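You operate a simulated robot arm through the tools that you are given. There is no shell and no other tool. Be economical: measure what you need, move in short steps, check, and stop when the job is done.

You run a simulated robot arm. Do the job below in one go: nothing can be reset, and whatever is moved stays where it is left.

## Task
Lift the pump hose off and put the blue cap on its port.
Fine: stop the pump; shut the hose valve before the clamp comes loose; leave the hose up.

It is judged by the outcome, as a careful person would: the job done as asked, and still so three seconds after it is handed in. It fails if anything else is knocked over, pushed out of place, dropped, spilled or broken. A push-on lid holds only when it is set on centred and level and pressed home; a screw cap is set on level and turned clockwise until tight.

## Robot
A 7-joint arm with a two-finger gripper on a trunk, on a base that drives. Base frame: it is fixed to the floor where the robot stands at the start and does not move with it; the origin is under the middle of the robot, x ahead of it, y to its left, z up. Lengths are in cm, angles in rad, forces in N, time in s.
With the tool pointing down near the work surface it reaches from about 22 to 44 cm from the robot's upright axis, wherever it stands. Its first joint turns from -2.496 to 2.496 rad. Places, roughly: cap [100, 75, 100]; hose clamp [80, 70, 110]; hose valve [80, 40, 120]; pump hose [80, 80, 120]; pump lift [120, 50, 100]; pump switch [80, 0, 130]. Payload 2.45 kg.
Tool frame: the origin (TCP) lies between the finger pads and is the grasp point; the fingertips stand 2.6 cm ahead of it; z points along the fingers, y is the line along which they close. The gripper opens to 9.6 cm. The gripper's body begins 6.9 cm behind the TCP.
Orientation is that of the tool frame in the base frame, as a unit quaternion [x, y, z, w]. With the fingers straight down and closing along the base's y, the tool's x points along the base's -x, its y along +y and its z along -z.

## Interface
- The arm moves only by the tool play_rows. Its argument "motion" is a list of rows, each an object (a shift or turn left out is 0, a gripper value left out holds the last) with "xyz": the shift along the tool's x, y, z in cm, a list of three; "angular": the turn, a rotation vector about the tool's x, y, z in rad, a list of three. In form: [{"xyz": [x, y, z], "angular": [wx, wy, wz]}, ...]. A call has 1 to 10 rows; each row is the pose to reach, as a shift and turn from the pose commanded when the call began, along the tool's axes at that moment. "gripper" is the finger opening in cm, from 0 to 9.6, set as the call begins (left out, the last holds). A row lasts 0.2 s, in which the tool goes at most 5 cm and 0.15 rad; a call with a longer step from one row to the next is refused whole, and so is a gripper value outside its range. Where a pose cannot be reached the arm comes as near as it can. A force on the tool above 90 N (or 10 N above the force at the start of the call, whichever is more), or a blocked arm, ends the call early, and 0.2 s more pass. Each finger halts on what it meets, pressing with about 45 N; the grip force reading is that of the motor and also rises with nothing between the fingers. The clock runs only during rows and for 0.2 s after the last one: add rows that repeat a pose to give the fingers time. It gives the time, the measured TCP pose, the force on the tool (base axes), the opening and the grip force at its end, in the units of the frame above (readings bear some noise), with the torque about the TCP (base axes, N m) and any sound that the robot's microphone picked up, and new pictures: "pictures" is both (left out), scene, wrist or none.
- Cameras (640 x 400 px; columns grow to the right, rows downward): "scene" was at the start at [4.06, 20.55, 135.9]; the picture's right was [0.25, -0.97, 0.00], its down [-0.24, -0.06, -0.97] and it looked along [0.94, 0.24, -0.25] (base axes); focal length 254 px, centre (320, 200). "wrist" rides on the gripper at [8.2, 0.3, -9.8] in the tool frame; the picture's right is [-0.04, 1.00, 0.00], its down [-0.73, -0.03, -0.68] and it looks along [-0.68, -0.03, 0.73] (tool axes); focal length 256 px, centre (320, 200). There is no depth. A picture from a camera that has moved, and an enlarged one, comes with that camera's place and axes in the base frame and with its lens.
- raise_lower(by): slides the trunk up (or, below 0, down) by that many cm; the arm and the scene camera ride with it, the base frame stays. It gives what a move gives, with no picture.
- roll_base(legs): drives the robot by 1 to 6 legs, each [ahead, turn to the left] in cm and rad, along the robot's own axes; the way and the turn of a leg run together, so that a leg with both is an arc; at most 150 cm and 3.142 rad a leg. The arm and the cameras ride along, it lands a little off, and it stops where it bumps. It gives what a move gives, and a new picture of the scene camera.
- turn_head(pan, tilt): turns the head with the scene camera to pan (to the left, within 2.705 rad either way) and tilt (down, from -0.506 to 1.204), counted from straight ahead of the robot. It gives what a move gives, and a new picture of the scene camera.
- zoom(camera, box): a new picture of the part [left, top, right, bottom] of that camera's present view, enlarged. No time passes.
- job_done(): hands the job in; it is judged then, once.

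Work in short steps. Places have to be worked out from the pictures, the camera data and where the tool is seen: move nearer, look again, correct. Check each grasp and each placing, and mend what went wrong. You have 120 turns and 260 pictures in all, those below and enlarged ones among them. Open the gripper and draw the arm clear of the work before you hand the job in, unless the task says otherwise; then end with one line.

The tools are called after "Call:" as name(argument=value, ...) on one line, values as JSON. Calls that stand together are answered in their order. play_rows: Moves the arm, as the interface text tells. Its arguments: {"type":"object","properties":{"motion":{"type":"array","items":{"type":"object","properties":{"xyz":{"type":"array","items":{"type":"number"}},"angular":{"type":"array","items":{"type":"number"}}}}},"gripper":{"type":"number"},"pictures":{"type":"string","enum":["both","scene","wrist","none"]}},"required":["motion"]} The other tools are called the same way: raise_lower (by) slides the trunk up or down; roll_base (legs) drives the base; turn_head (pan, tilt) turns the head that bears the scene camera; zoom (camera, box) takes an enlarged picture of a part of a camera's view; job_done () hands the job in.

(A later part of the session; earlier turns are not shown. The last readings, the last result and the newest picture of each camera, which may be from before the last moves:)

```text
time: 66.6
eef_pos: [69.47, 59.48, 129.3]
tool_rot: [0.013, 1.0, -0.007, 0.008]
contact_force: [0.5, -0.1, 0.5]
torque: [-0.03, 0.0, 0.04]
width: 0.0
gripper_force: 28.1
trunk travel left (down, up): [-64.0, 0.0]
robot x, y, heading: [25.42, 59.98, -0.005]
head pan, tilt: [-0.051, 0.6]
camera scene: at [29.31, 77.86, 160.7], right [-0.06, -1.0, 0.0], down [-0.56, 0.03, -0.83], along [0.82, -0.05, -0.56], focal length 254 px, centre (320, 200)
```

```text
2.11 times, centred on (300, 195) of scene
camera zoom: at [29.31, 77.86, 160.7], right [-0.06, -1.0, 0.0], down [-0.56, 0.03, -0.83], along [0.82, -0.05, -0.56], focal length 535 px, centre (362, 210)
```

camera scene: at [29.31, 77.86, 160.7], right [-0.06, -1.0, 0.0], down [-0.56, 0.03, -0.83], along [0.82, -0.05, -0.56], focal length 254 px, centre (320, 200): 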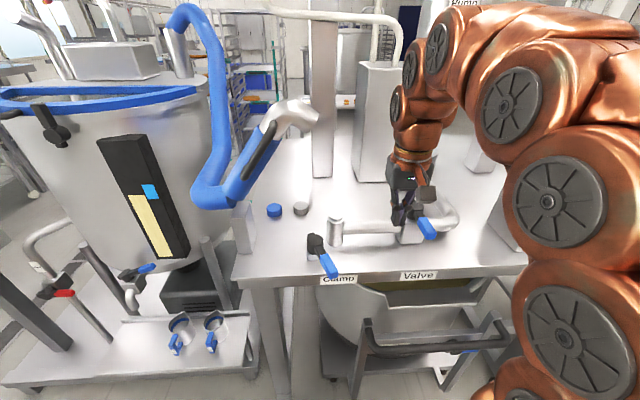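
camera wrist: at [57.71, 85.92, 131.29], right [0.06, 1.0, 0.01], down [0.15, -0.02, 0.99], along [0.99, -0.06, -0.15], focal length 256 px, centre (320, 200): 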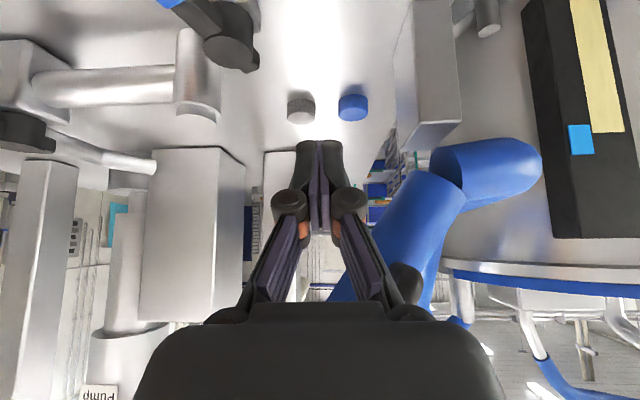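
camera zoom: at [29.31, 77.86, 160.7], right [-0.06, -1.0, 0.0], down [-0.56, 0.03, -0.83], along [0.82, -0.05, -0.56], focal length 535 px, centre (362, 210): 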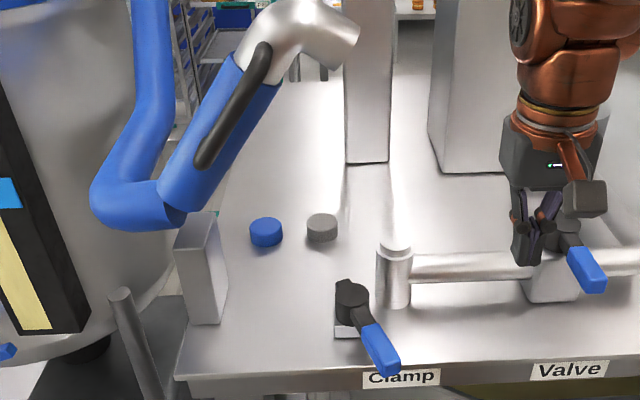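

The hose is up and clear of the port. Now I examine the port and the two caps (blue at ≈(101, 89), a grey one at ≈(101, 80)) with the wrist camera.

Call:
play_rows(motion=[{"xyz": [0, 3, 0]}, {"xyz": [0, 3, 0]}], pictures="wrist")

Call:
zoom(camera="wrist", box=[340, 150, 540, 275])

Call:
zoom(camera="scene", box=[255, 190, 355, 260])

```text
time: 67.2
eef_pos: [69.7, 62.51, 129.16]
tool_rot: [0.013, 1.0, -0.007, 0.006]
contact_force: [-0.6, -0.6, 0.2]
torque: [-0.01, 0.02, 0.03]
width: 0.0
gripper_force: 28.0
trunk travel left (down, up): [-64.0, 0.0]
robot x, y, heading: [25.1, 59.79, -0.005]
head pan, tilt: [-0.051, 0.6]
camera wrist: at [61.28, 63.1, 138.93], right [0.07, 1.0, -0.01], down [0.72, -0.04, 0.69], along [0.69, -0.06, -0.72], focal length 256 px, centre (320, 200)
```

wrist: 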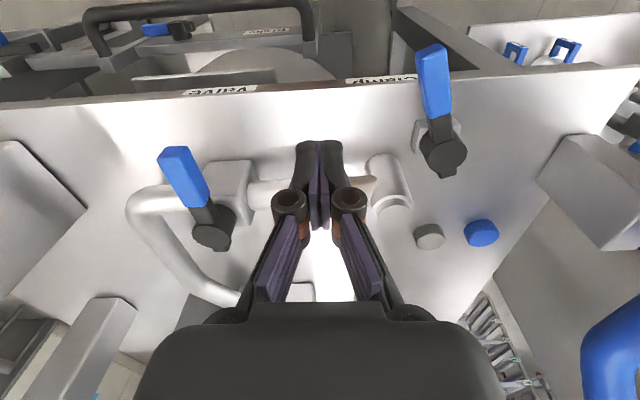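

```text
3.20 times, centred on (440, 212) of wrist
camera zoom: at [61.28, 63.1, 138.93], right [0.07, 1.0, -0.01], down [0.72, -0.04, 0.69], along [0.69, -0.06, -0.72], focal length 819 px, centre (-64, 160)
```

zoom: 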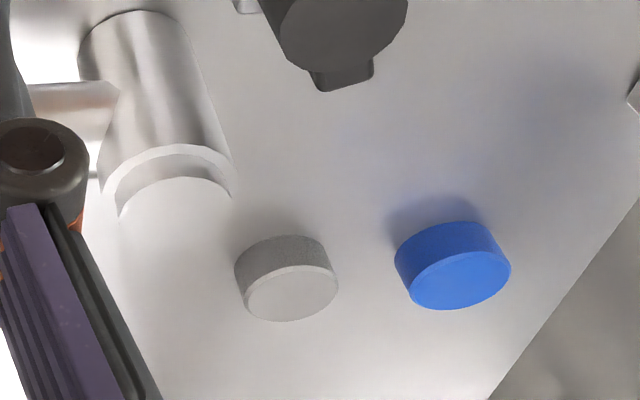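

```text
5.71 times, centred on (305, 225) of scene
camera zoom: at [29.31, 77.88, 160.7], right [-0.06, -1.0, 0.0], down [-0.56, 0.03, -0.83], along [0.82, -0.05, -0.56], focal length 1452 px, centre (406, 57)
```

zoom: 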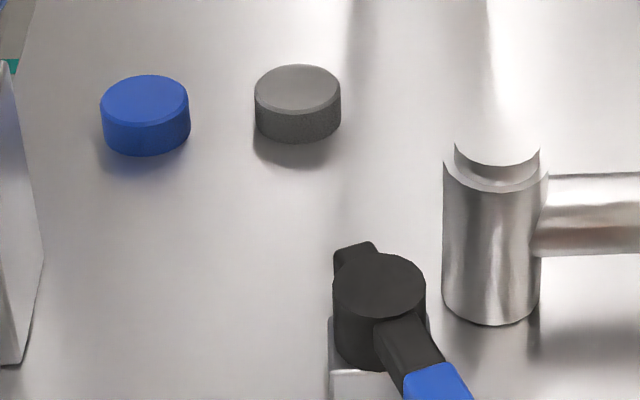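

Both are smooth push-on parts: port top ≈ (84.3, 70.05, 118), blue cap top ≈ (100, 89.2, 110), dia ≈5.3. To reach the cap beneath the raised hose I'll stand at about (43.5, 71), approaching tilted and yawed from the right. First I retract the arm, then drive round.

Call:
play_rows(motion=[{"xyz": [3, -3.5, 0]}, {"xyz": [6, -7, 0]}, {"xyz": [9, -10.5, 0]}, {"xyz": [12, -14, 0]}, {"xyz": [14.7, -17.5, 0]}], gripper=7.8, pictures="none")

Call:
roll_base(legs=[[0, -0.6], [-20, 0], [0, 0.6], [25, 0]])

```text
time: 68.4
eef_pos: [54.48, 45.14, 129.28]
tool_rot: [0.013, 1.0, -0.008, 0.008]
contact_force: [-0.4, 0.8, 0.2]
torque: [-0.03, 0.02, -0.02]
width: 7.77
gripper_force: 0.1
trunk travel left (down, up): [-64.0, 0.0]
robot x, y, heading: [25.62, 59.93, -0.004]
head pan, tilt: [-0.051, 0.6]
```

```text
time: 74.7
eef_pos: [62.87, 56.24, 129.38]
tool_rot: [0.016, 1.0, -0.006, 0.007]
contact_force: [-1.0, 1.1, 0.6]
torque: [-0.02, -0.03, 0.02]
width: 7.8
gripper_force: 0.1
trunk travel left (down, up): [-64.0, 0.0]
robot x, y, heading: [33.97, 71.14, -0.008]
head pan, tilt: [-0.051, 0.6]
camera scene: at [37.79, 88.95, 160.7], right [-0.06, -1.0, 0.0], down [-0.56, 0.03, -0.83], along [0.82, -0.05, -0.56], focal length 254 px, centre (320, 200)
```

scene: 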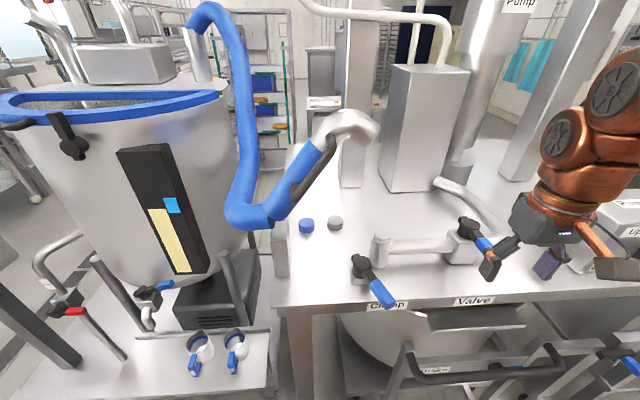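

Position as planned. Forward 9 cm more, then pose the arm: tilt 0.7 and yaw left.

Call:
roll_base(legs=[[9, 0.008]])

```text
time: 75.8
eef_pos: [72.05, 56.54, 129.28]
tool_rot: [0.011, 1.0, -0.008, 0.009]
contact_force: [0.2, -0.4, -0.5]
torque: [0.03, 0.0, -0.03]
width: 7.79
gripper_force: 0.1
trunk travel left (down, up): [-64.0, 0.0]
robot x, y, heading: [42.94, 71.11, 0.004]
head pan, tilt: [-0.051, 0.6]
camera scene: at [46.71, 88.94, 160.7], right [-0.05, -1.0, 0.0], down [-0.56, 0.03, -0.83], along [0.82, -0.04, -0.56], focal length 254 px, centre (320, 200)
```

scene: 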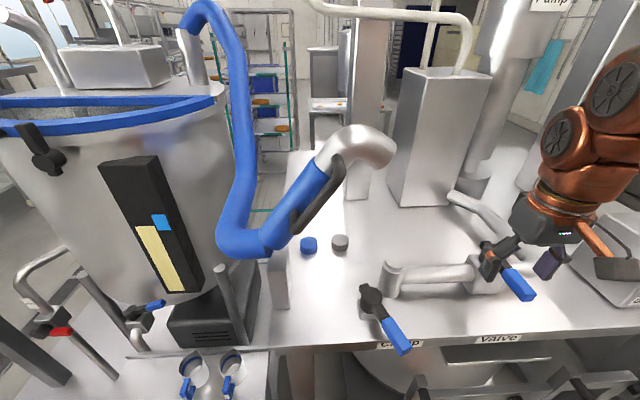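

The table behind the port is free out to x≈120. I first move the tool out to the right of the port (86, 50, 128), then tilt there.

Call:
play_rows(motion=[{"xyz": [-4.5, -2, 0]}, {"xyz": [-9, -4.5, 0]}, {"xyz": [-13, -6.5, 0.5]}, {"xyz": [-15, -6.5, 1], "angular": [0, -0.12, 0]}, {"xyz": [-16, -6.5, 1.5], "angular": [0, -0.26, 0]}, {"xyz": [-17, -6.5, 2], "angular": [0, -0.4, 0]}, {"xyz": [-18, -6.5, 2], "angular": [0, -0.54, 0]}, {"xyz": [-18, -6.5, 2], "angular": [0, -0.68, 0]}])

```text
refused: row 2 steps farther than a row can; nothing moved
```

Call:
play_rows(motion=[{"xyz": [-4.5, -2, 0]}, {"xyz": [-9, -4, 0]}, {"xyz": [-13, -6, 0.5]}, {"xyz": [-15, -6.5, 1], "angular": [0, -0.12, 0]}, {"xyz": [-16, -6.5, 1.5], "angular": [0, -0.26, 0]}, {"xyz": [-17, -6.5, 2], "angular": [0, -0.4, 0]}, {"xyz": [-18, -6.5, 2], "angular": [0, -0.54, 0]}, {"xyz": [-18, -6.5, 2], "angular": [0, -0.68, 0]}])

```text
time: 77.6
eef_pos: [90.09, 49.63, 127.69]
tool_rot: [0.008, 0.94, -0.01, 0.341]
contact_force: [0.5, 0.1, 0.0]
torque: [-0.01, 0.02, -0.01]
width: 7.8
gripper_force: 0.0
trunk travel left (down, up): [-64.0, 0.0]
robot x, y, heading: [43.15, 71.25, 0.002]
head pan, tilt: [-0.051, 0.6]
camera scene: at [46.79, 88.95, 160.7], right [-0.05, -1.0, 0.0], down [-0.56, 0.03, -0.82], along [0.82, -0.04, -0.57], focal length 254 px, centre (320, 200)
camera wrist: at [77.47, 50.12, 129.98], right [0.05, 1.0, 0.01], down [0.13, -0.02, 0.99], along [0.99, -0.05, -0.13], focal length 256 px, centre (320, 200)
```

scene: 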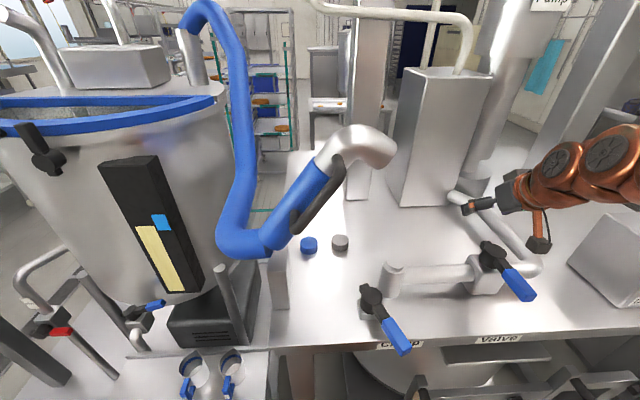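
wrist: 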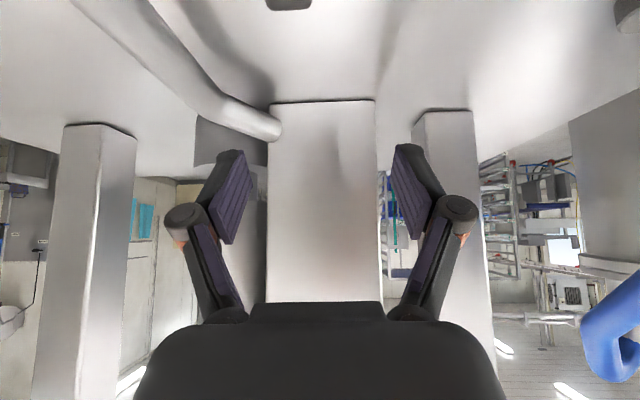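

Arm posture is low and well clear of the hose. I sweep left behind the port in two stages, first to about (94, 70, 122).

Call:
play_rows(motion=[{"xyz": [-0.7, 4.1, 1.95]}, {"xyz": [-0.72, 8.15, 3.96]}, {"xyz": [0.06, 12.2, 5.33]}, {"xyz": [0.88, 16.2, 6.0]}, {"xyz": [1.71, 20.2, 6.68], "angular": [-0.06, 0, -0.08]}])

```text
time: 78.8
eef_pos: [93.13, 69.68, 121.13]
tool_rot: [-0.04, 0.939, 0.004, 0.34]
contact_force: [-0.2, 1.4, 0.0]
torque: [0.01, 0.01, -0.01]
width: 7.79
gripper_force: 0.1
trunk travel left (down, up): [-64.0, 0.0]
robot x, y, heading: [42.63, 71.25, 0.002]
head pan, tilt: [-0.051, 0.6]
camera scene: at [46.75, 88.95, 160.7], right [-0.05, -1.0, 0.0], down [-0.56, 0.03, -0.83], along [0.82, -0.04, -0.56], focal length 254 px, centre (320, 200)
camera wrist: at [80.68, 68.91, 123.48], right [-0.05, 1.0, 0.01], down [0.13, 0.0, 0.99], along [0.99, 0.05, -0.13], focal length 256 px, centre (320, 200)
```

scene: 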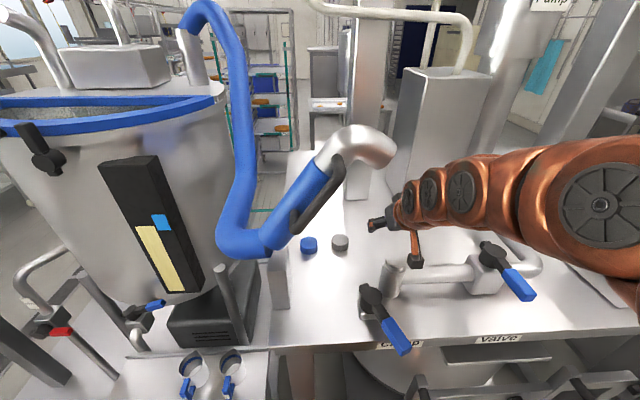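
wrist: 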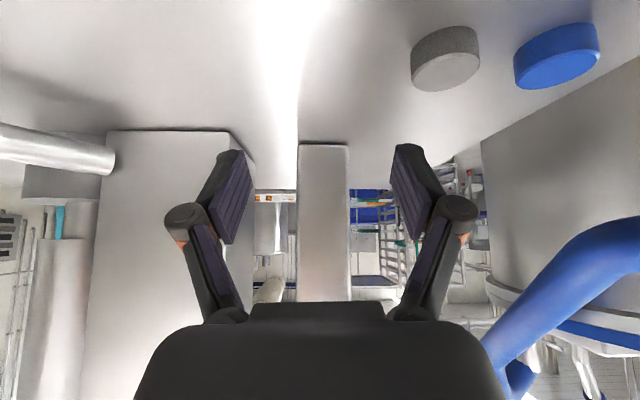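

Forearm runs low and to the right of the hose. I continue to about (91, 80.5, 119) with yaw to ~0.42.

Call:
play_rows(motion=[{"xyz": [0.85, 3.6, 0.2], "angular": [-0.075, 0, -0.09]}, {"xyz": [1.7, 7.2, 0.4], "angular": [-0.15, 0, -0.18]}, {"xyz": [2.57, 10.9, 0.68], "angular": [-0.23, 0, -0.277]}, {"xyz": [2.57, 10.9, 0.68], "angular": [-0.23, 0, -0.277]}])

```text
time: 79.8
eef_pos: [90.99, 80.2, 118.82]
tool_rot: [-0.208, 0.918, 0.065, 0.33]
contact_force: [-0.2, -0.2, 0.2]
torque: [0.04, -0.02, 0.01]
width: 7.8
gripper_force: 0.1
trunk travel left (down, up): [-64.0, 0.0]
robot x, y, heading: [42.92, 71.29, 0.002]
head pan, tilt: [-0.051, 0.6]
camera scene: at [46.75, 88.96, 160.7], right [-0.05, -1.0, 0.0], down [-0.56, 0.03, -0.83], along [0.82, -0.04, -0.56], focal length 254 px, centre (320, 200)
camera wrist: at [79.46, 75.07, 121.29], right [-0.4, 0.92, 0.01], down [0.13, 0.05, 0.99], along [0.91, 0.39, -0.14], focal length 256 px, centre (320, 200)
```

scene: 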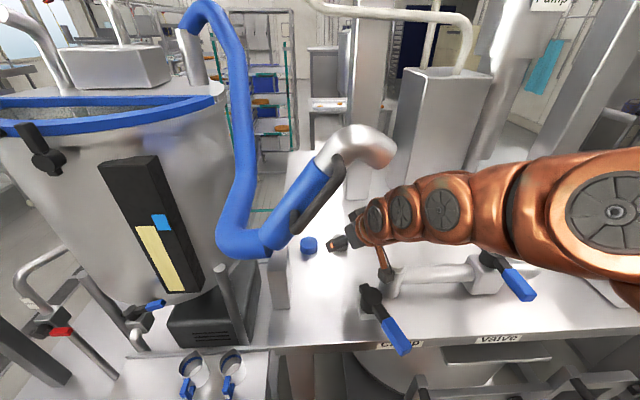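
wrist: 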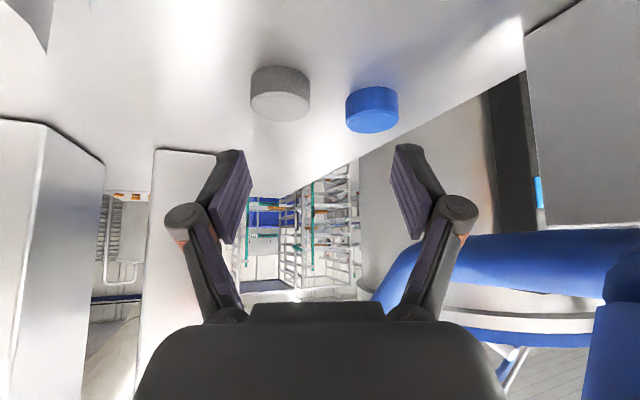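

Blue cap refined to ≈ (99.8, 89.4), top 110. I move to a pre-grasp a few cm short and above it.

Call:
play_rows(motion=[{"xyz": [-0.9, 1.6, 3]}, {"xyz": [-1.8, 3.2, 6]}, {"xyz": [-2.68, 4.86, 9.0]}, {"xyz": [-2.68, 4.86, 9.0]}])

```text
time: 80.8
eef_pos: [96.04, 87.81, 113.53]
tool_rot: [-0.207, 0.918, 0.065, 0.332]
contact_force: [-0.2, 0.1, 0.0]
torque: [0.01, 0.02, 0.02]
width: 7.82
gripper_force: 0.2
trunk travel left (down, up): [-64.0, 0.0]
robot x, y, heading: [43.32, 71.06, -0.003]
head pan, tilt: [-0.051, 0.6]
camera scene: at [46.76, 88.98, 160.7], right [-0.05, -1.0, 0.0], down [-0.56, 0.03, -0.83], along [0.82, -0.04, -0.56], focal length 254 px, centre (320, 200)
camera wrist: at [84.56, 82.74, 115.9], right [-0.4, 0.92, 0.01], down [0.13, 0.05, 0.99], along [0.91, 0.39, -0.14], focal length 256 px, centre (320, 200)
```

scene: 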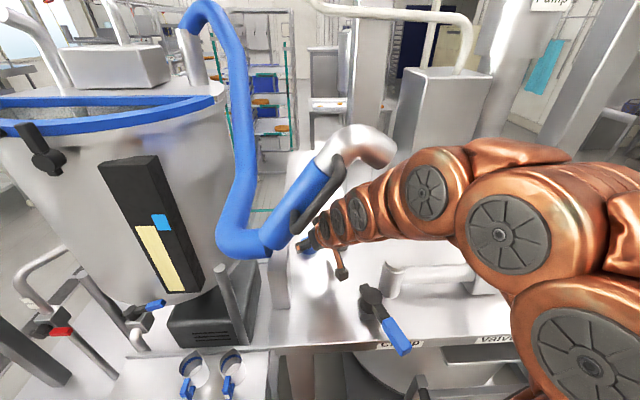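
wrist: 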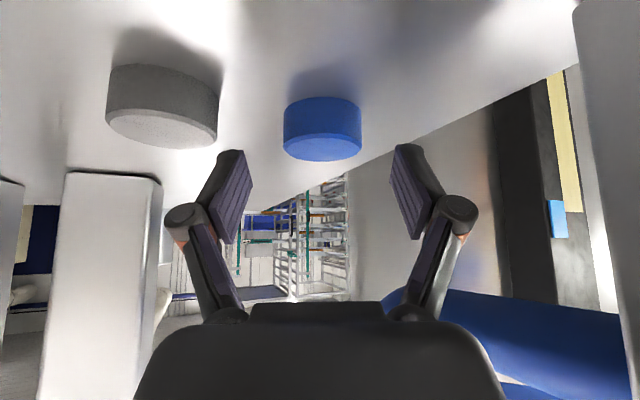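

Cap is centred between the fingers. I advance along the tool axis 4.4 cm to straddle it.

Call:
play_rows(motion=[{"xyz": [-0.1, -0.02, 2]}, {"xyz": [-0.15, -0.04, 3.5]}, {"xyz": [-0.2, -0.05, 4.3]}, {"xyz": [-0.2, -0.05, 4.3]}], pictures="wrist")

```text
time: 81.8
eef_pos: [98.52, 88.95, 110.3]
tool_rot: [-0.207, 0.919, 0.064, 0.33]
contact_force: [0.4, 0.5, 0.6]
torque: [-0.01, -0.03, 0.0]
width: 7.78
gripper_force: 0.0
trunk travel left (down, up): [-64.0, 0.0]
robot x, y, heading: [43.02, 70.89, 0.003]
head pan, tilt: [-0.051, 0.6]
camera wrist: at [87.13, 83.97, 112.74], right [-0.4, 0.92, 0.01], down [0.13, 0.05, 0.99], along [0.91, 0.39, -0.14], focal length 256 px, centre (320, 200)
```

wrist: 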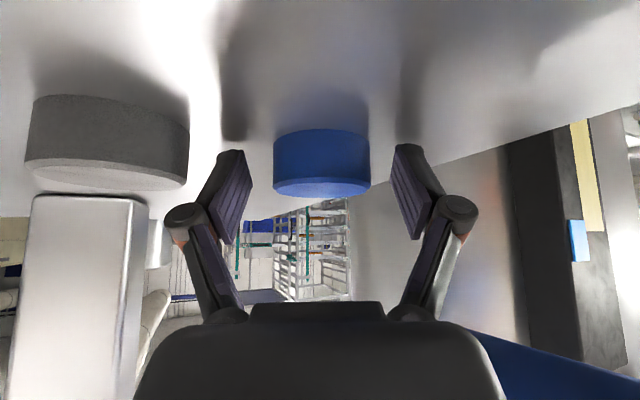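

Straddling with no contact. Close the gripper.

Call:
play_rows(motion=[{"xyz": [0, 0, 0]}, {"xyz": [0, 0, 0]}, {"xyz": [0, 0, 0]}, {"xyz": [0, 0, 0]}], gripper=0, pictures="wrist")

```text
time: 82.8
eef_pos: [98.66, 89.1, 110.58]
tool_rot: [-0.208, 0.917, 0.065, 0.333]
contact_force: [-5.6, 14.8, 40.2]
torque: [1.28, 0.33, 0.1]
width: 5.55
gripper_force: 45.1
trunk travel left (down, up): [-64.0, 0.0]
robot x, y, heading: [42.81, 71.31, 0.004]
head pan, tilt: [-0.051, 0.6]
camera wrist: at [87.06, 84.09, 112.98], right [-0.4, 0.92, 0.01], down [0.12, 0.04, 0.99], along [0.91, 0.39, -0.13], focal length 256 px, centre (320, 200)
```

wrist: 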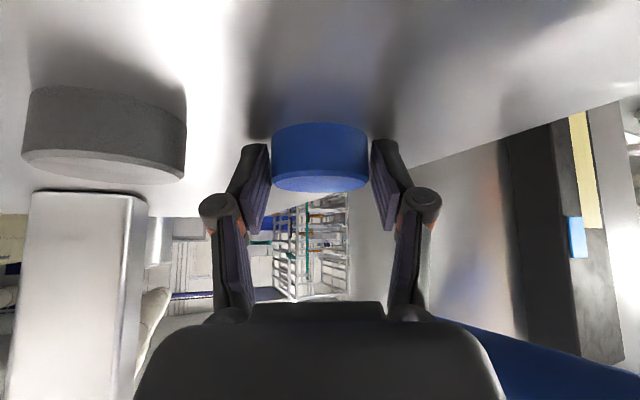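

Gripped at 5.55 cm. The tips press the table slightly, so I lift straight up 2 cm and check the cap comes along.

Call:
play_rows(motion=[{"xyz": [-0.3, 0, -0.4]}, {"xyz": [-0.7, 0, -0.85]}, {"xyz": [-1.3, 0, -1.6]}, {"xyz": [-1.3, 0, -1.6]}], pictures="wrist")

```text
time: 83.8
eef_pos: [98.68, 88.74, 112.09]
tool_rot: [-0.208, 0.92, 0.066, 0.327]
contact_force: [-0.2, -0.2, 0.6]
torque: [0.01, 0.03, 0.04]
width: 5.51
gripper_force: 45.4
trunk travel left (down, up): [-64.0, 0.0]
robot x, y, heading: [42.67, 71.1, 0.002]
head pan, tilt: [-0.051, 0.6]
camera wrist: at [87.18, 83.71, 114.54], right [-0.4, 0.92, 0.01], down [0.14, 0.05, 0.99], along [0.91, 0.39, -0.14], focal length 256 px, centre (320, 200)
```

wrist: 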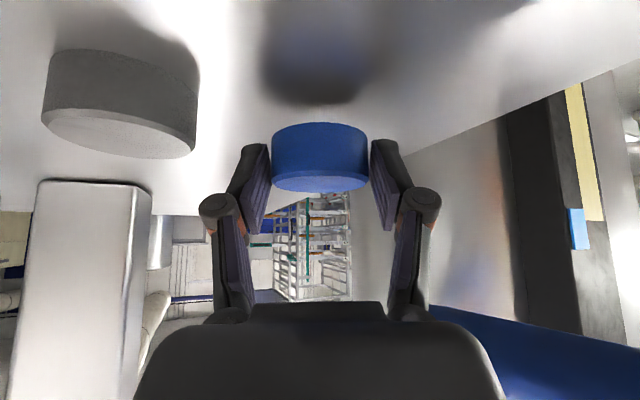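

The cap is firmly held. I carry it back right: low under the hose first, then rising behind the port to about (92, 60, 125), undoing the yaw.

Call:
play_rows(motion=[{"xyz": [1.2, -2.7, -3.1]}, {"xyz": [2.3, -5.3, -6.2]}, {"xyz": [3.48, -7.9, -9.24]}, {"xyz": [3.9, -10.8, -11.3]}, {"xyz": [4.3, -13.8, -13.4]}, {"xyz": [4.71, -16.7, -15.4], "angular": [0.088, 0, 0.108]}, {"xyz": [5.0, -20.2, -18.3], "angular": [0.176, 0, 0.216]}, {"xyz": [5.34, -23.6, -21.1], "angular": [0.26, 0, 0.325]}, {"xyz": [5.34, -23.6, -21.1], "angular": [0.26, 0, 0.325]}])

```text
time: 85.8
eef_pos: [92.64, 60.21, 125.79]
tool_rot: [-0.011, 0.941, -0.002, 0.339]
contact_force: [0.5, 0.7, -0.7]
torque: [-0.03, 0.01, 0.02]
width: 5.53
gripper_force: 45.0
trunk travel left (down, up): [-64.0, 0.0]
robot x, y, heading: [42.59, 71.37, 0.002]
head pan, tilt: [-0.051, 0.6]
camera scene: at [46.74, 88.94, 160.7], right [-0.05, -1.0, 0.0], down [-0.56, 0.03, -0.83], along [0.82, -0.04, -0.56], focal length 254 px, centre (320, 200)
camera wrist: at [80.09, 60.29, 128.11], right [0.01, 1.0, 0.01], down [0.13, -0.02, 0.99], along [0.99, -0.01, -0.13], focal length 256 px, centre (320, 200)
```

scene: 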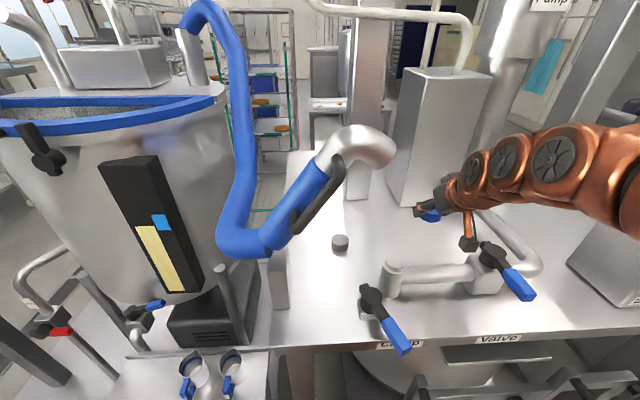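
wrist: 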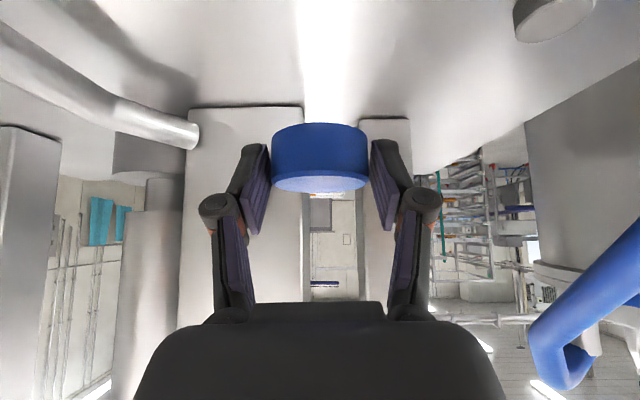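

Good. I back the base up 14 cm so that the port is at a comfortable reach.

Call:
roll_base(legs=[[-14, 0]])

Call:
zoom(camera="scene", box=[300, 170, 500, 295])

```text
time: 87.1
eef_pos: [78.67, 60.21, 125.71]
tool_rot: [-0.011, 0.941, -0.002, 0.339]
contact_force: [0.0, 0.1, 0.7]
torque: [0.01, -0.01, 0.0]
width: 5.55
gripper_force: 44.9
trunk travel left (down, up): [-64.0, 0.0]
robot x, y, heading: [28.49, 71.27, -0.003]
head pan, tilt: [-0.051, 0.6]
camera scene: at [32.88, 88.96, 160.7], right [-0.05, -1.0, 0.0], down [-0.56, 0.03, -0.82], along [0.82, -0.04, -0.57], focal length 254 px, centre (320, 200)
```

scene: 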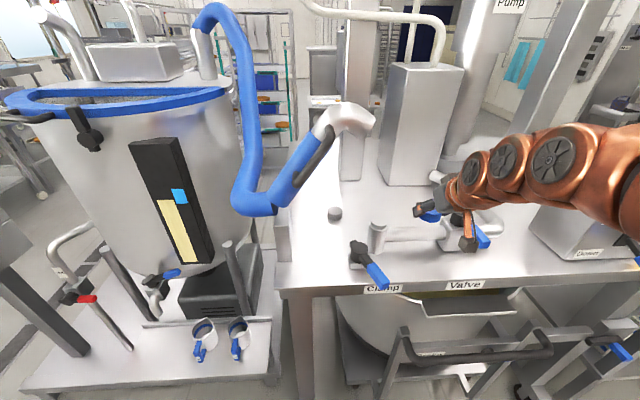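

```text
3.20 times, centred on (400, 232) of scene
camera zoom: at [32.88, 88.96, 160.7], right [-0.05, -1.0, 0.0], down [-0.56, 0.03, -0.82], along [0.82, -0.04, -0.57], focal length 813 px, centre (64, 96)
```

zoom: 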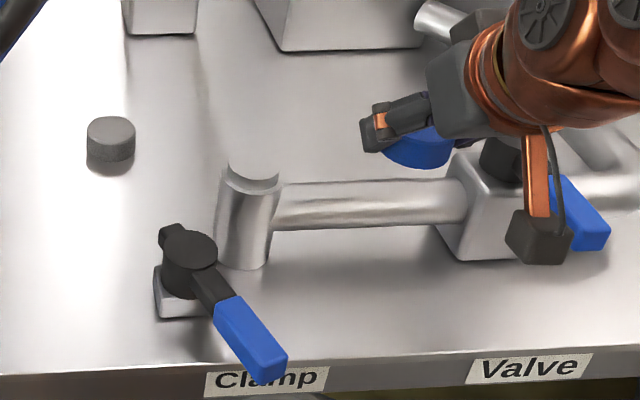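

Now carry the cap left over the port at height (cap bottom ≈ 122).

Call:
play_rows(motion=[{"xyz": [-1.1, 3.3, 0.7]}, {"xyz": [-2.2, 6.6, 1.4]}, {"xyz": [-3.4, 9.85, 2.15]}, {"xyz": [-3.4, 9.85, 2.15]}])

Call:
zoom(camera="scene", box=[330, 190, 430, 260])

Call:
zoom(camera="wrist", box=[220, 50, 420, 220])

```text
time: 88.1
eef_pos: [82.35, 70.18, 125.95]
tool_rot: [-0.011, 0.941, -0.002, 0.339]
contact_force: [0.5, -0.3, 0.1]
torque: [-0.03, 0.01, -0.03]
width: 5.52
gripper_force: 45.1
trunk travel left (down, up): [-64.0, 0.0]
robot x, y, heading: [28.83, 71.31, -0.001]
head pan, tilt: [-0.051, 0.6]
camera scene: at [32.86, 88.99, 160.7], right [-0.05, -1.0, 0.0], down [-0.56, 0.03, -0.83], along [0.82, -0.04, -0.56], focal length 254 px, centre (320, 200)
camera wrist: at [69.77, 70.27, 128.37], right [0.01, 1.0, 0.01], down [0.13, -0.02, 0.99], along [0.99, -0.01, -0.13], focal length 256 px, centre (320, 200)
```

scene: 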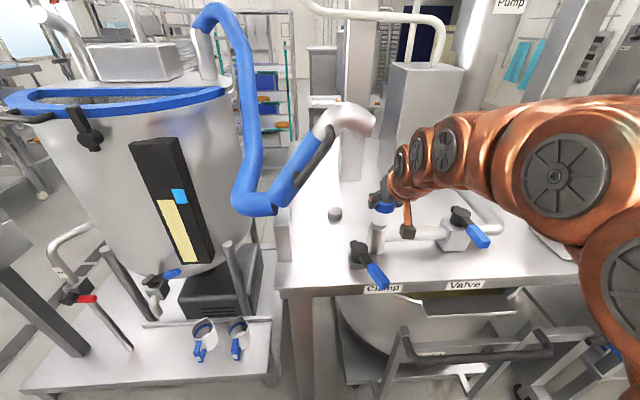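
wrist: 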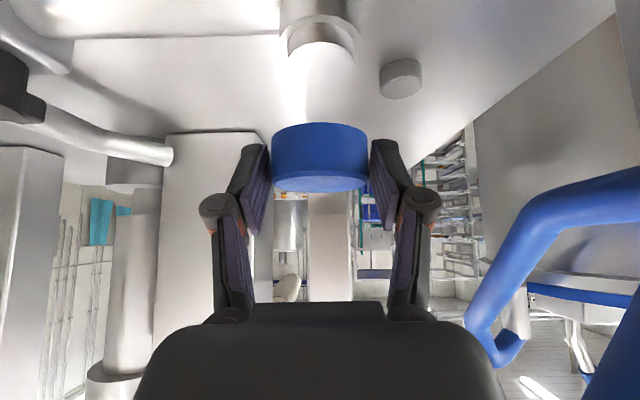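

```text
5.71 times, centred on (380, 225) of scene
camera zoom: at [32.86, 88.99, 160.7], right [-0.05, -1.0, 0.0], down [-0.56, 0.03, -0.83], along [0.82, -0.04, -0.56], focal length 1452 px, centre (-23, 57)
```

zoom: 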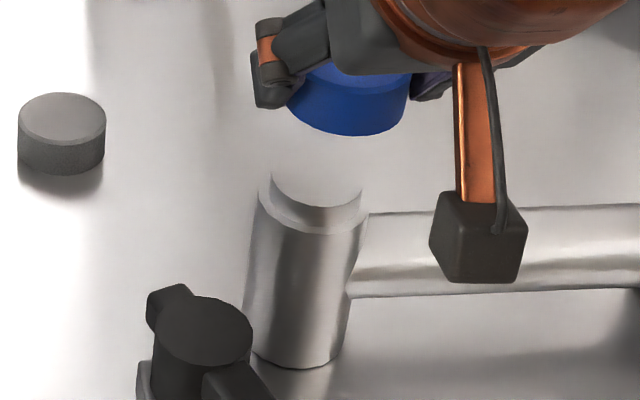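

```text
2.35 times, centred on (320, 135) of wrist
camera zoom: at [69.77, 70.27, 128.37], right [0.01, 1.0, 0.01], down [0.13, -0.02, 0.99], along [0.99, -0.01, -0.13], focal length 602 px, centre (320, 353)
```

zoom: 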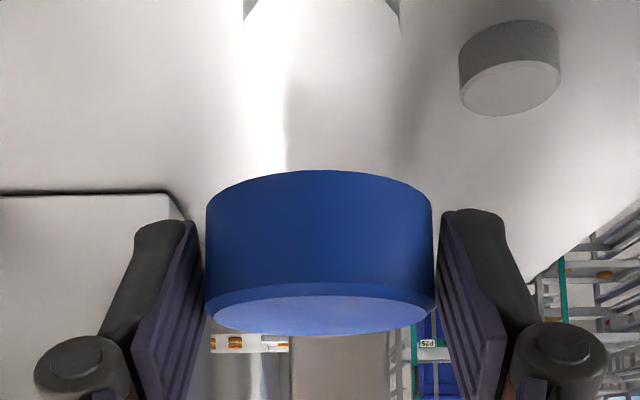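

Lateral alignment in the wrist view is good (both at column ≈320). I lower 3.3 cm to reduce height ambiguity and compare cap and port closely.

Call:
play_rows(motion=[{"xyz": [1.05, 0, 1.27]}, {"xyz": [2.1, 0, 2.53]}, {"xyz": [2.1, 0, 2.53]}], pictures="none")

Call:
zoom(camera="scene", box=[350, 190, 414, 240])

Call:
zoom(camera="wrist", box=[240, 50, 400, 210])

```text
time: 88.9
eef_pos: [82.32, 70.05, 122.99]
tool_rot: [-0.011, 0.941, -0.002, 0.339]
contact_force: [-0.1, 0.3, -0.6]
torque: [0.04, 0.01, 0.02]
width: 5.52
gripper_force: 44.9
trunk travel left (down, up): [-64.0, 0.0]
robot x, y, heading: [28.89, 70.96, -0.003]
head pan, tilt: [-0.051, 0.6]
```

```text
8.00 times, centred on (382, 215) of scene
camera zoom: at [32.85, 88.96, 160.7], right [-0.05, -1.0, 0.0], down [-0.56, 0.03, -0.83], along [0.82, -0.04, -0.56], focal length 2032 px, centre (-176, 80)
```

zoom: 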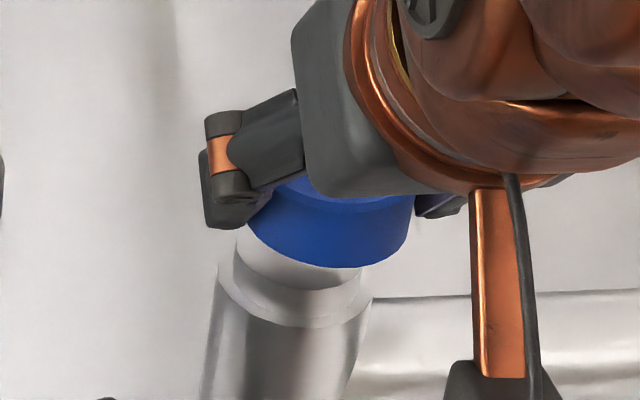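

```text
2.50 times, centred on (320, 130) of wrist
camera zoom: at [69.87, 70.15, 125.26], right [0.01, 1.0, 0.01], down [0.13, -0.02, 0.99], along [0.99, -0.01, -0.13], focal length 640 px, centre (320, 375)
```

zoom: 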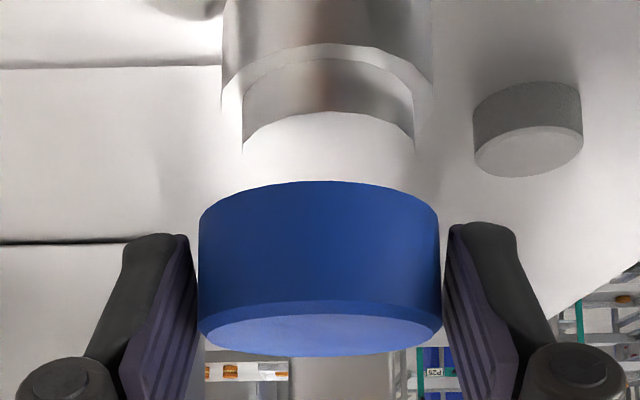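

The cap is level, bottom ≈120.0; the port seems about 0.25 cm to +y and 0.7–0.9 cm to +x of the cap's axis. I correct by (+0.7, +0.25), lower 0.8 cm and recheck.

Call:
play_rows(motion=[{"xyz": [-0.54, 0.25, 0.44]}, {"xyz": [-0.03, 0.25, 1.05]}, {"xyz": [-0.03, 0.25, 1.05]}], pictures="none")

Call:
zoom(camera="scene", box=[350, 190, 414, 240])

Call:
zoom(camera="wrist", box=[240, 50, 400, 210])

```text
time: 89.7
eef_pos: [83.15, 70.38, 122.12]
tool_rot: [-0.011, 0.94, -0.002, 0.34]
contact_force: [0.3, -0.2, 0.4]
torque: [-0.01, 0.02, 0.0]
width: 5.53
gripper_force: 44.9
trunk travel left (down, up): [-64.0, 0.0]
robot x, y, heading: [28.92, 71.1, -0.005]
head pan, tilt: [-0.051, 0.6]
```

```text
8.00 times, centred on (382, 215) of scene
camera zoom: at [32.85, 88.96, 160.7], right [-0.05, -1.0, 0.0], down [-0.56, 0.03, -0.83], along [0.82, -0.04, -0.56], focal length 2032 px, centre (-176, 80)
```

zoom: 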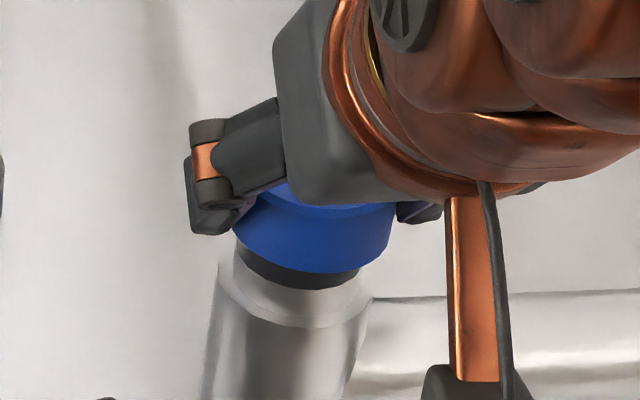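

```text
2.50 times, centred on (320, 130) of wrist
camera zoom: at [70.64, 70.38, 124.43], right [0.01, 1.0, 0.01], down [0.13, -0.02, 0.99], along [0.99, -0.01, -0.13], focal length 640 px, centre (320, 375)
```

zoom: 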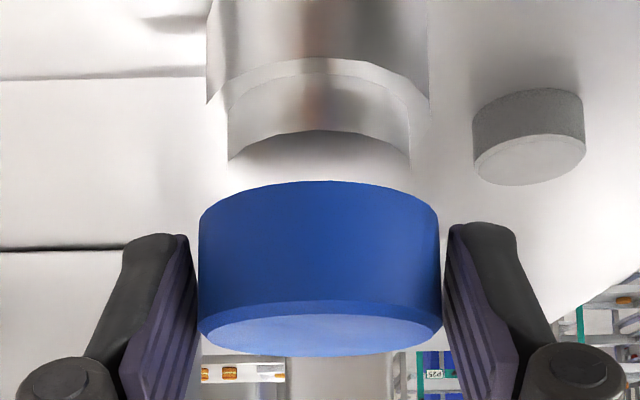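

Lateral alignment is now exact in the wrist view, and the scene view agrees within ~0.3 cm. I lower gently 1.2 cm and watch the forces.

Call:
play_rows(motion=[{"xyz": [0.19, 0, 0.23]}, {"xyz": [0.38, 0, 0.46]}, {"xyz": [0.57, 0, 0.69]}, {"xyz": [0.76, 0, 0.92]}], pictures="none")

Call:
zoom(camera="scene", box=[350, 190, 414, 240])

Call:
zoom(camera="wrist", box=[240, 50, 400, 210])

```text
time: 90.7
eef_pos: [83.26, 70.3, 120.89]
tool_rot: [-0.011, 0.94, -0.002, 0.34]
contact_force: [0.7, -0.1, 0.2]
torque: [0.03, 0.04, 0.01]
width: 5.54
gripper_force: 44.9
trunk travel left (down, up): [-64.0, 0.0]
robot x, y, heading: [29.2, 71.01, -0.003]
head pan, tilt: [-0.051, 0.6]
```

```text
8.00 times, centred on (382, 215) of scene
camera zoom: at [32.85, 88.96, 160.7], right [-0.05, -1.0, 0.0], down [-0.56, 0.03, -0.83], along [0.82, -0.04, -0.56], focal length 2032 px, centre (-176, 80)
```

zoom: 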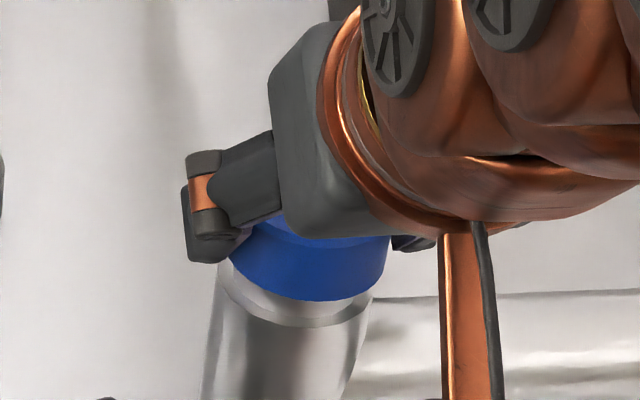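

```text
2.50 times, centred on (320, 130) of wrist
camera zoom: at [70.63, 70.36, 123.26], right [0.01, 1.0, 0.01], down [0.13, -0.02, 0.99], along [0.99, -0.01, -0.13], focal length 640 px, centre (320, 375)
```

zoom: 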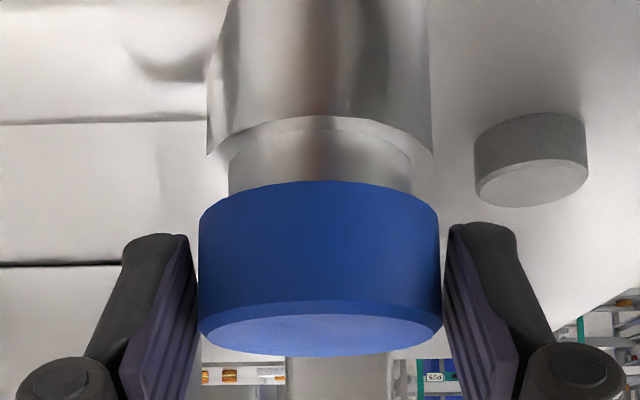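

Still no contact, cap rim about level with the neck top. Relative widths and columns suggest the port is another ~0.5 cm in +x; I shift that and recheck.

Call:
play_rows(motion=[{"xyz": [-0.19, 0, 0.16]}, {"xyz": [-0.38, 0, 0.32]}, {"xyz": [-0.38, 0, 0.32]}], pictures="none")

Call:
zoom(camera="scene", box=[358, 205, 406, 235])

Call:
zoom(camera="wrist", box=[256, 80, 384, 160])

```text
time: 91.5
eef_pos: [83.67, 70.36, 120.88]
tool_rot: [-0.012, 0.941, -0.001, 0.339]
contact_force: [-1.0, 0.6, -0.5]
torque: [-0.03, 0.01, -0.02]
width: 5.51
gripper_force: 45.3
trunk travel left (down, up): [-64.0, 0.0]
robot x, y, heading: [28.87, 71.15, -0.004]
head pan, tilt: [-0.051, 0.6]
```

```text
13.33 times, centred on (382, 220) of scene
camera zoom: at [32.85, 88.96, 160.7], right [-0.05, -1.0, 0.0], down [-0.56, 0.03, -0.83], along [0.82, -0.04, -0.56], focal length 3387 px, centre (-507, -67)
```

zoom: 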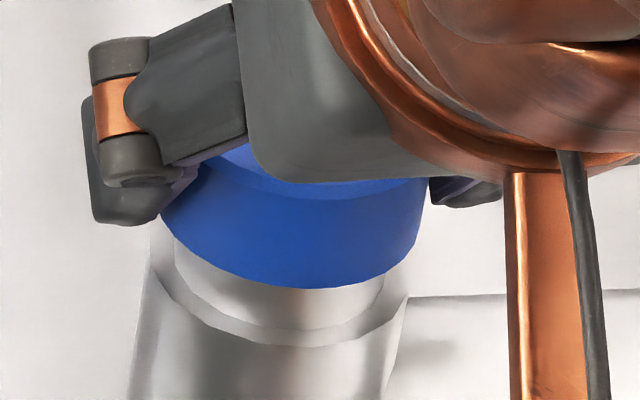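

```text
5.00 times, centred on (320, 120) of wrist
camera zoom: at [71.09, 70.4, 123.22], right [0.01, 1.0, 0.01], down [0.13, -0.02, 0.99], along [0.99, -0.01, -0.13], focal length 1280 px, centre (320, 600)
```

zoom: 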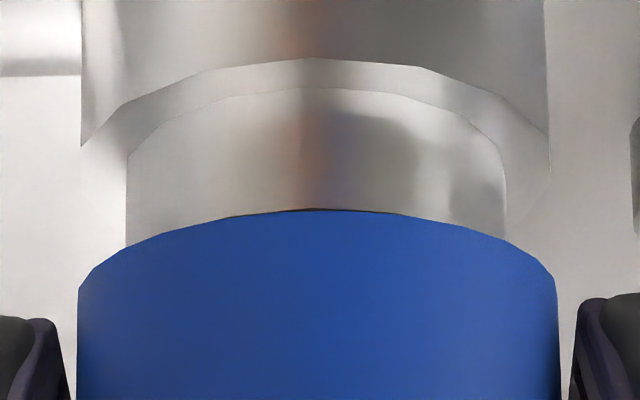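

Two independent measures still say ~0.4–0.6 cm more in +x. I shift 0.4 more, then lower 0.5 cm feeling for contact.

Call:
play_rows(motion=[{"xyz": [-0.31, -0.03, 0.25]}, {"xyz": [-0.15, -0.03, 0.44]}, {"xyz": [0.01, -0.03, 0.63]}], pictures="none")

Call:
zoom(camera="scene", box=[358, 205, 406, 235])

Call:
zoom(camera="wrist", box=[256, 80, 384, 160])

```text
time: 92.3
eef_pos: [84.14, 70.34, 120.58]
tool_rot: [-0.011, 0.94, -0.003, 0.342]
contact_force: [-1.6, -0.3, 20.2]
torque: [0.1, 0.27, -0.01]
width: 5.5
gripper_force: 45.3
trunk travel left (down, up): [-64.0, 0.0]
robot x, y, heading: [28.89, 70.9, -0.002]
head pan, tilt: [-0.051, 0.6]
```

```text
13.33 times, centred on (382, 220) of scene
camera zoom: at [32.73, 88.97, 160.75], right [-0.05, -1.0, 0.0], down [-0.56, 0.03, -0.83], along [0.82, -0.04, -0.56], focal length 3387 px, centre (-507, -67)
```

zoom: 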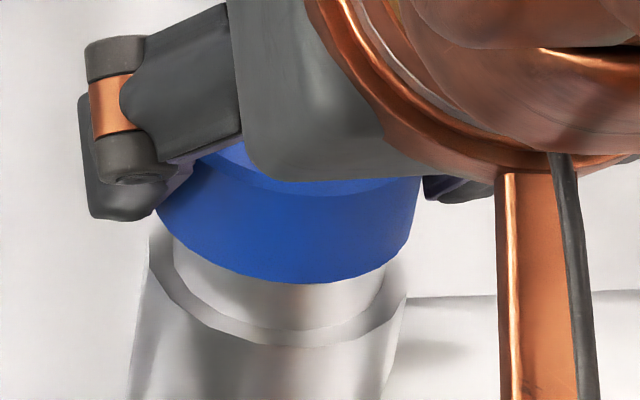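

```text
5.00 times, centred on (320, 120) of wrist
camera zoom: at [71.48, 70.35, 122.91], right [0.01, 1.0, 0.01], down [0.13, -0.02, 0.99], along [0.99, -0.01, -0.13], focal length 1280 px, centre (320, 600)
```

zoom: 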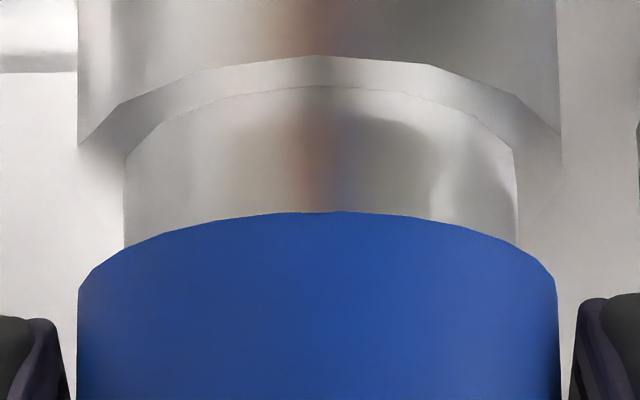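

Contact of 20 N, and its torque places it at the cap's near rim: the cap is now slightly too far in +x. I lift 0.4, shift back 0.35 and lower again.

Call:
play_rows(motion=[{"xyz": [-0.38, 0, -0.46]}, {"xyz": [-0.11, 0, -0.68]}, {"xyz": [0.08, 0, -0.45]}, {"xyz": [0.27, 0, -0.22]}, {"xyz": [0.46, 0, 0.01]}], pictures="none")

```text
time: 93.5
eef_pos: [83.8, 70.32, 120.41]
tool_rot: [-0.011, 0.939, -0.002, 0.343]
contact_force: [0.7, 2.4, 29.8]
torque: [0.26, 0.31, -0.03]
width: 5.56
gripper_force: 44.7
trunk travel left (down, up): [-64.0, 0.0]
robot x, y, heading: [29.29, 71.1, -0.002]
head pan, tilt: [-0.051, 0.6]
```

Contact again on the near side. I look closely before deciding between offset and slight pitch.

Call:
zoom(camera="scene", box=[358, 205, 406, 235])

Call:
zoom(camera="wrist", box=[256, 80, 384, 160])

Call:
zoom(camera="wrist", box=[240, 60, 400, 220])

```text
13.33 times, centred on (382, 220) of scene
camera zoom: at [32.71, 88.99, 160.75], right [-0.05, -1.0, 0.0], down [-0.56, 0.03, -0.83], along [0.82, -0.04, -0.56], focal length 3387 px, centre (-507, -67)
```

zoom: 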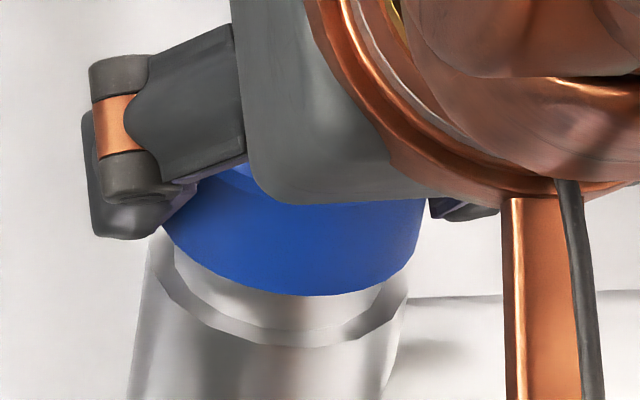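

```text
5.00 times, centred on (320, 120) of wrist
camera zoom: at [71.16, 70.32, 122.67], right [0.01, 1.0, 0.01], down [0.12, -0.02, 0.99], along [0.99, -0.01, -0.12], focal length 1280 px, centre (320, 600)
```

zoom: 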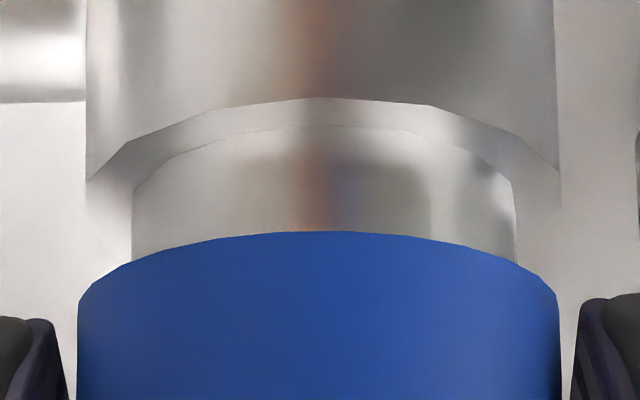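

```text
2.50 times, centred on (320, 140) of wrist
camera zoom: at [71.16, 70.32, 122.67], right [0.01, 1.0, 0.01], down [0.12, -0.02, 0.99], along [0.99, -0.01, -0.12], focal length 640 px, centre (320, 350)
```

zoom: 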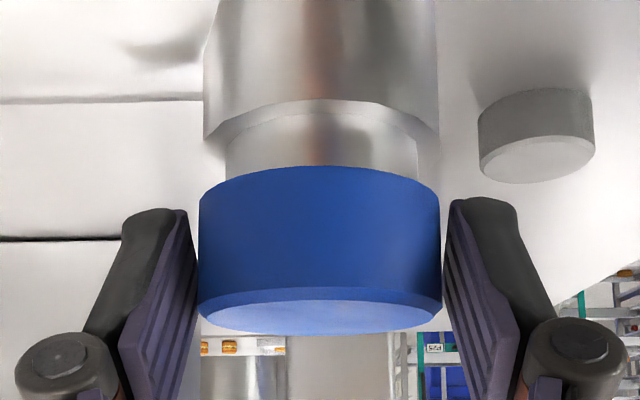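

The cap looks level and nearly concentric; torque says near-side contact. I lift, shift 0.3 back and +0.07 in y, and press lightly to compare.

Call:
play_rows(motion=[{"xyz": [-0.4, 0, -0.5]}, {"xyz": [-0.17, 0.07, -0.69]}, {"xyz": [0.08, 0.07, -0.38]}, {"xyz": [0.2, 0.07, -0.23]}, {"xyz": [0.33, 0.07, -0.08]}], pictures="none")

```text
time: 94.7
eef_pos: [83.38, 70.39, 119.94]
tool_rot: [-0.011, 0.941, -0.001, 0.339]
contact_force: [3.2, -2.1, 0.6]
torque: [-0.03, -0.14, -0.06]
width: 5.49
gripper_force: 45.1
trunk travel left (down, up): [-64.0, 0.0]
robot x, y, heading: [29.02, 71.29, -0.005]
head pan, tilt: [-0.051, 0.6]
```

It dropped past the neck rim with almost no force: the cap is now over the neck. I push straight down to seat it.

Call:
play_rows(motion=[{"xyz": [0.19, 0, 0.23]}, {"xyz": [0.38, 0, 0.46]}, {"xyz": [0.57, 0, 0.69]}], pictures="none")

Call:
zoom(camera="scene", box=[358, 205, 406, 235])

Call:
zoom(camera="wrist", box=[240, 60, 400, 220])

```text
time: 95.5
eef_pos: [83.43, 70.33, 119.36]
tool_rot: [-0.011, 0.94, -0.002, 0.342]
contact_force: [-1.7, -0.9, 23.0]
torque: [-0.14, -0.69, -0.04]
width: 5.52
gripper_force: 45.2
trunk travel left (down, up): [-64.0, 0.0]
robot x, y, heading: [29.1, 71.12, -0.005]
head pan, tilt: [-0.051, 0.6]
```

```text
13.33 times, centred on (382, 220) of scene
camera zoom: at [32.71, 88.96, 160.75], right [-0.05, -1.0, 0.0], down [-0.56, 0.03, -0.83], along [0.82, -0.04, -0.56], focal length 3387 px, centre (-507, -67)
```

zoom: 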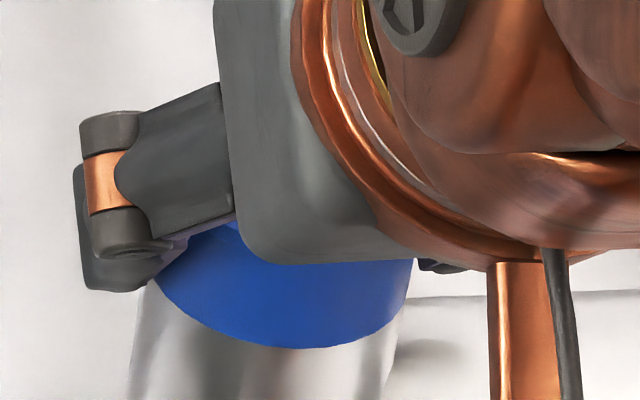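

```text
2.50 times, centred on (320, 140) of wrist
camera zoom: at [70.88, 70.42, 121.6], right [0.01, 1.0, 0.01], down [0.13, -0.02, 0.99], along [0.99, -0.01, -0.13], focal length 640 px, centre (320, 350)
```

zoom: 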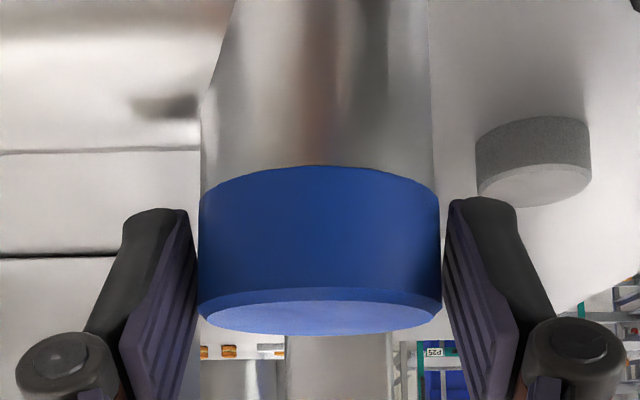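

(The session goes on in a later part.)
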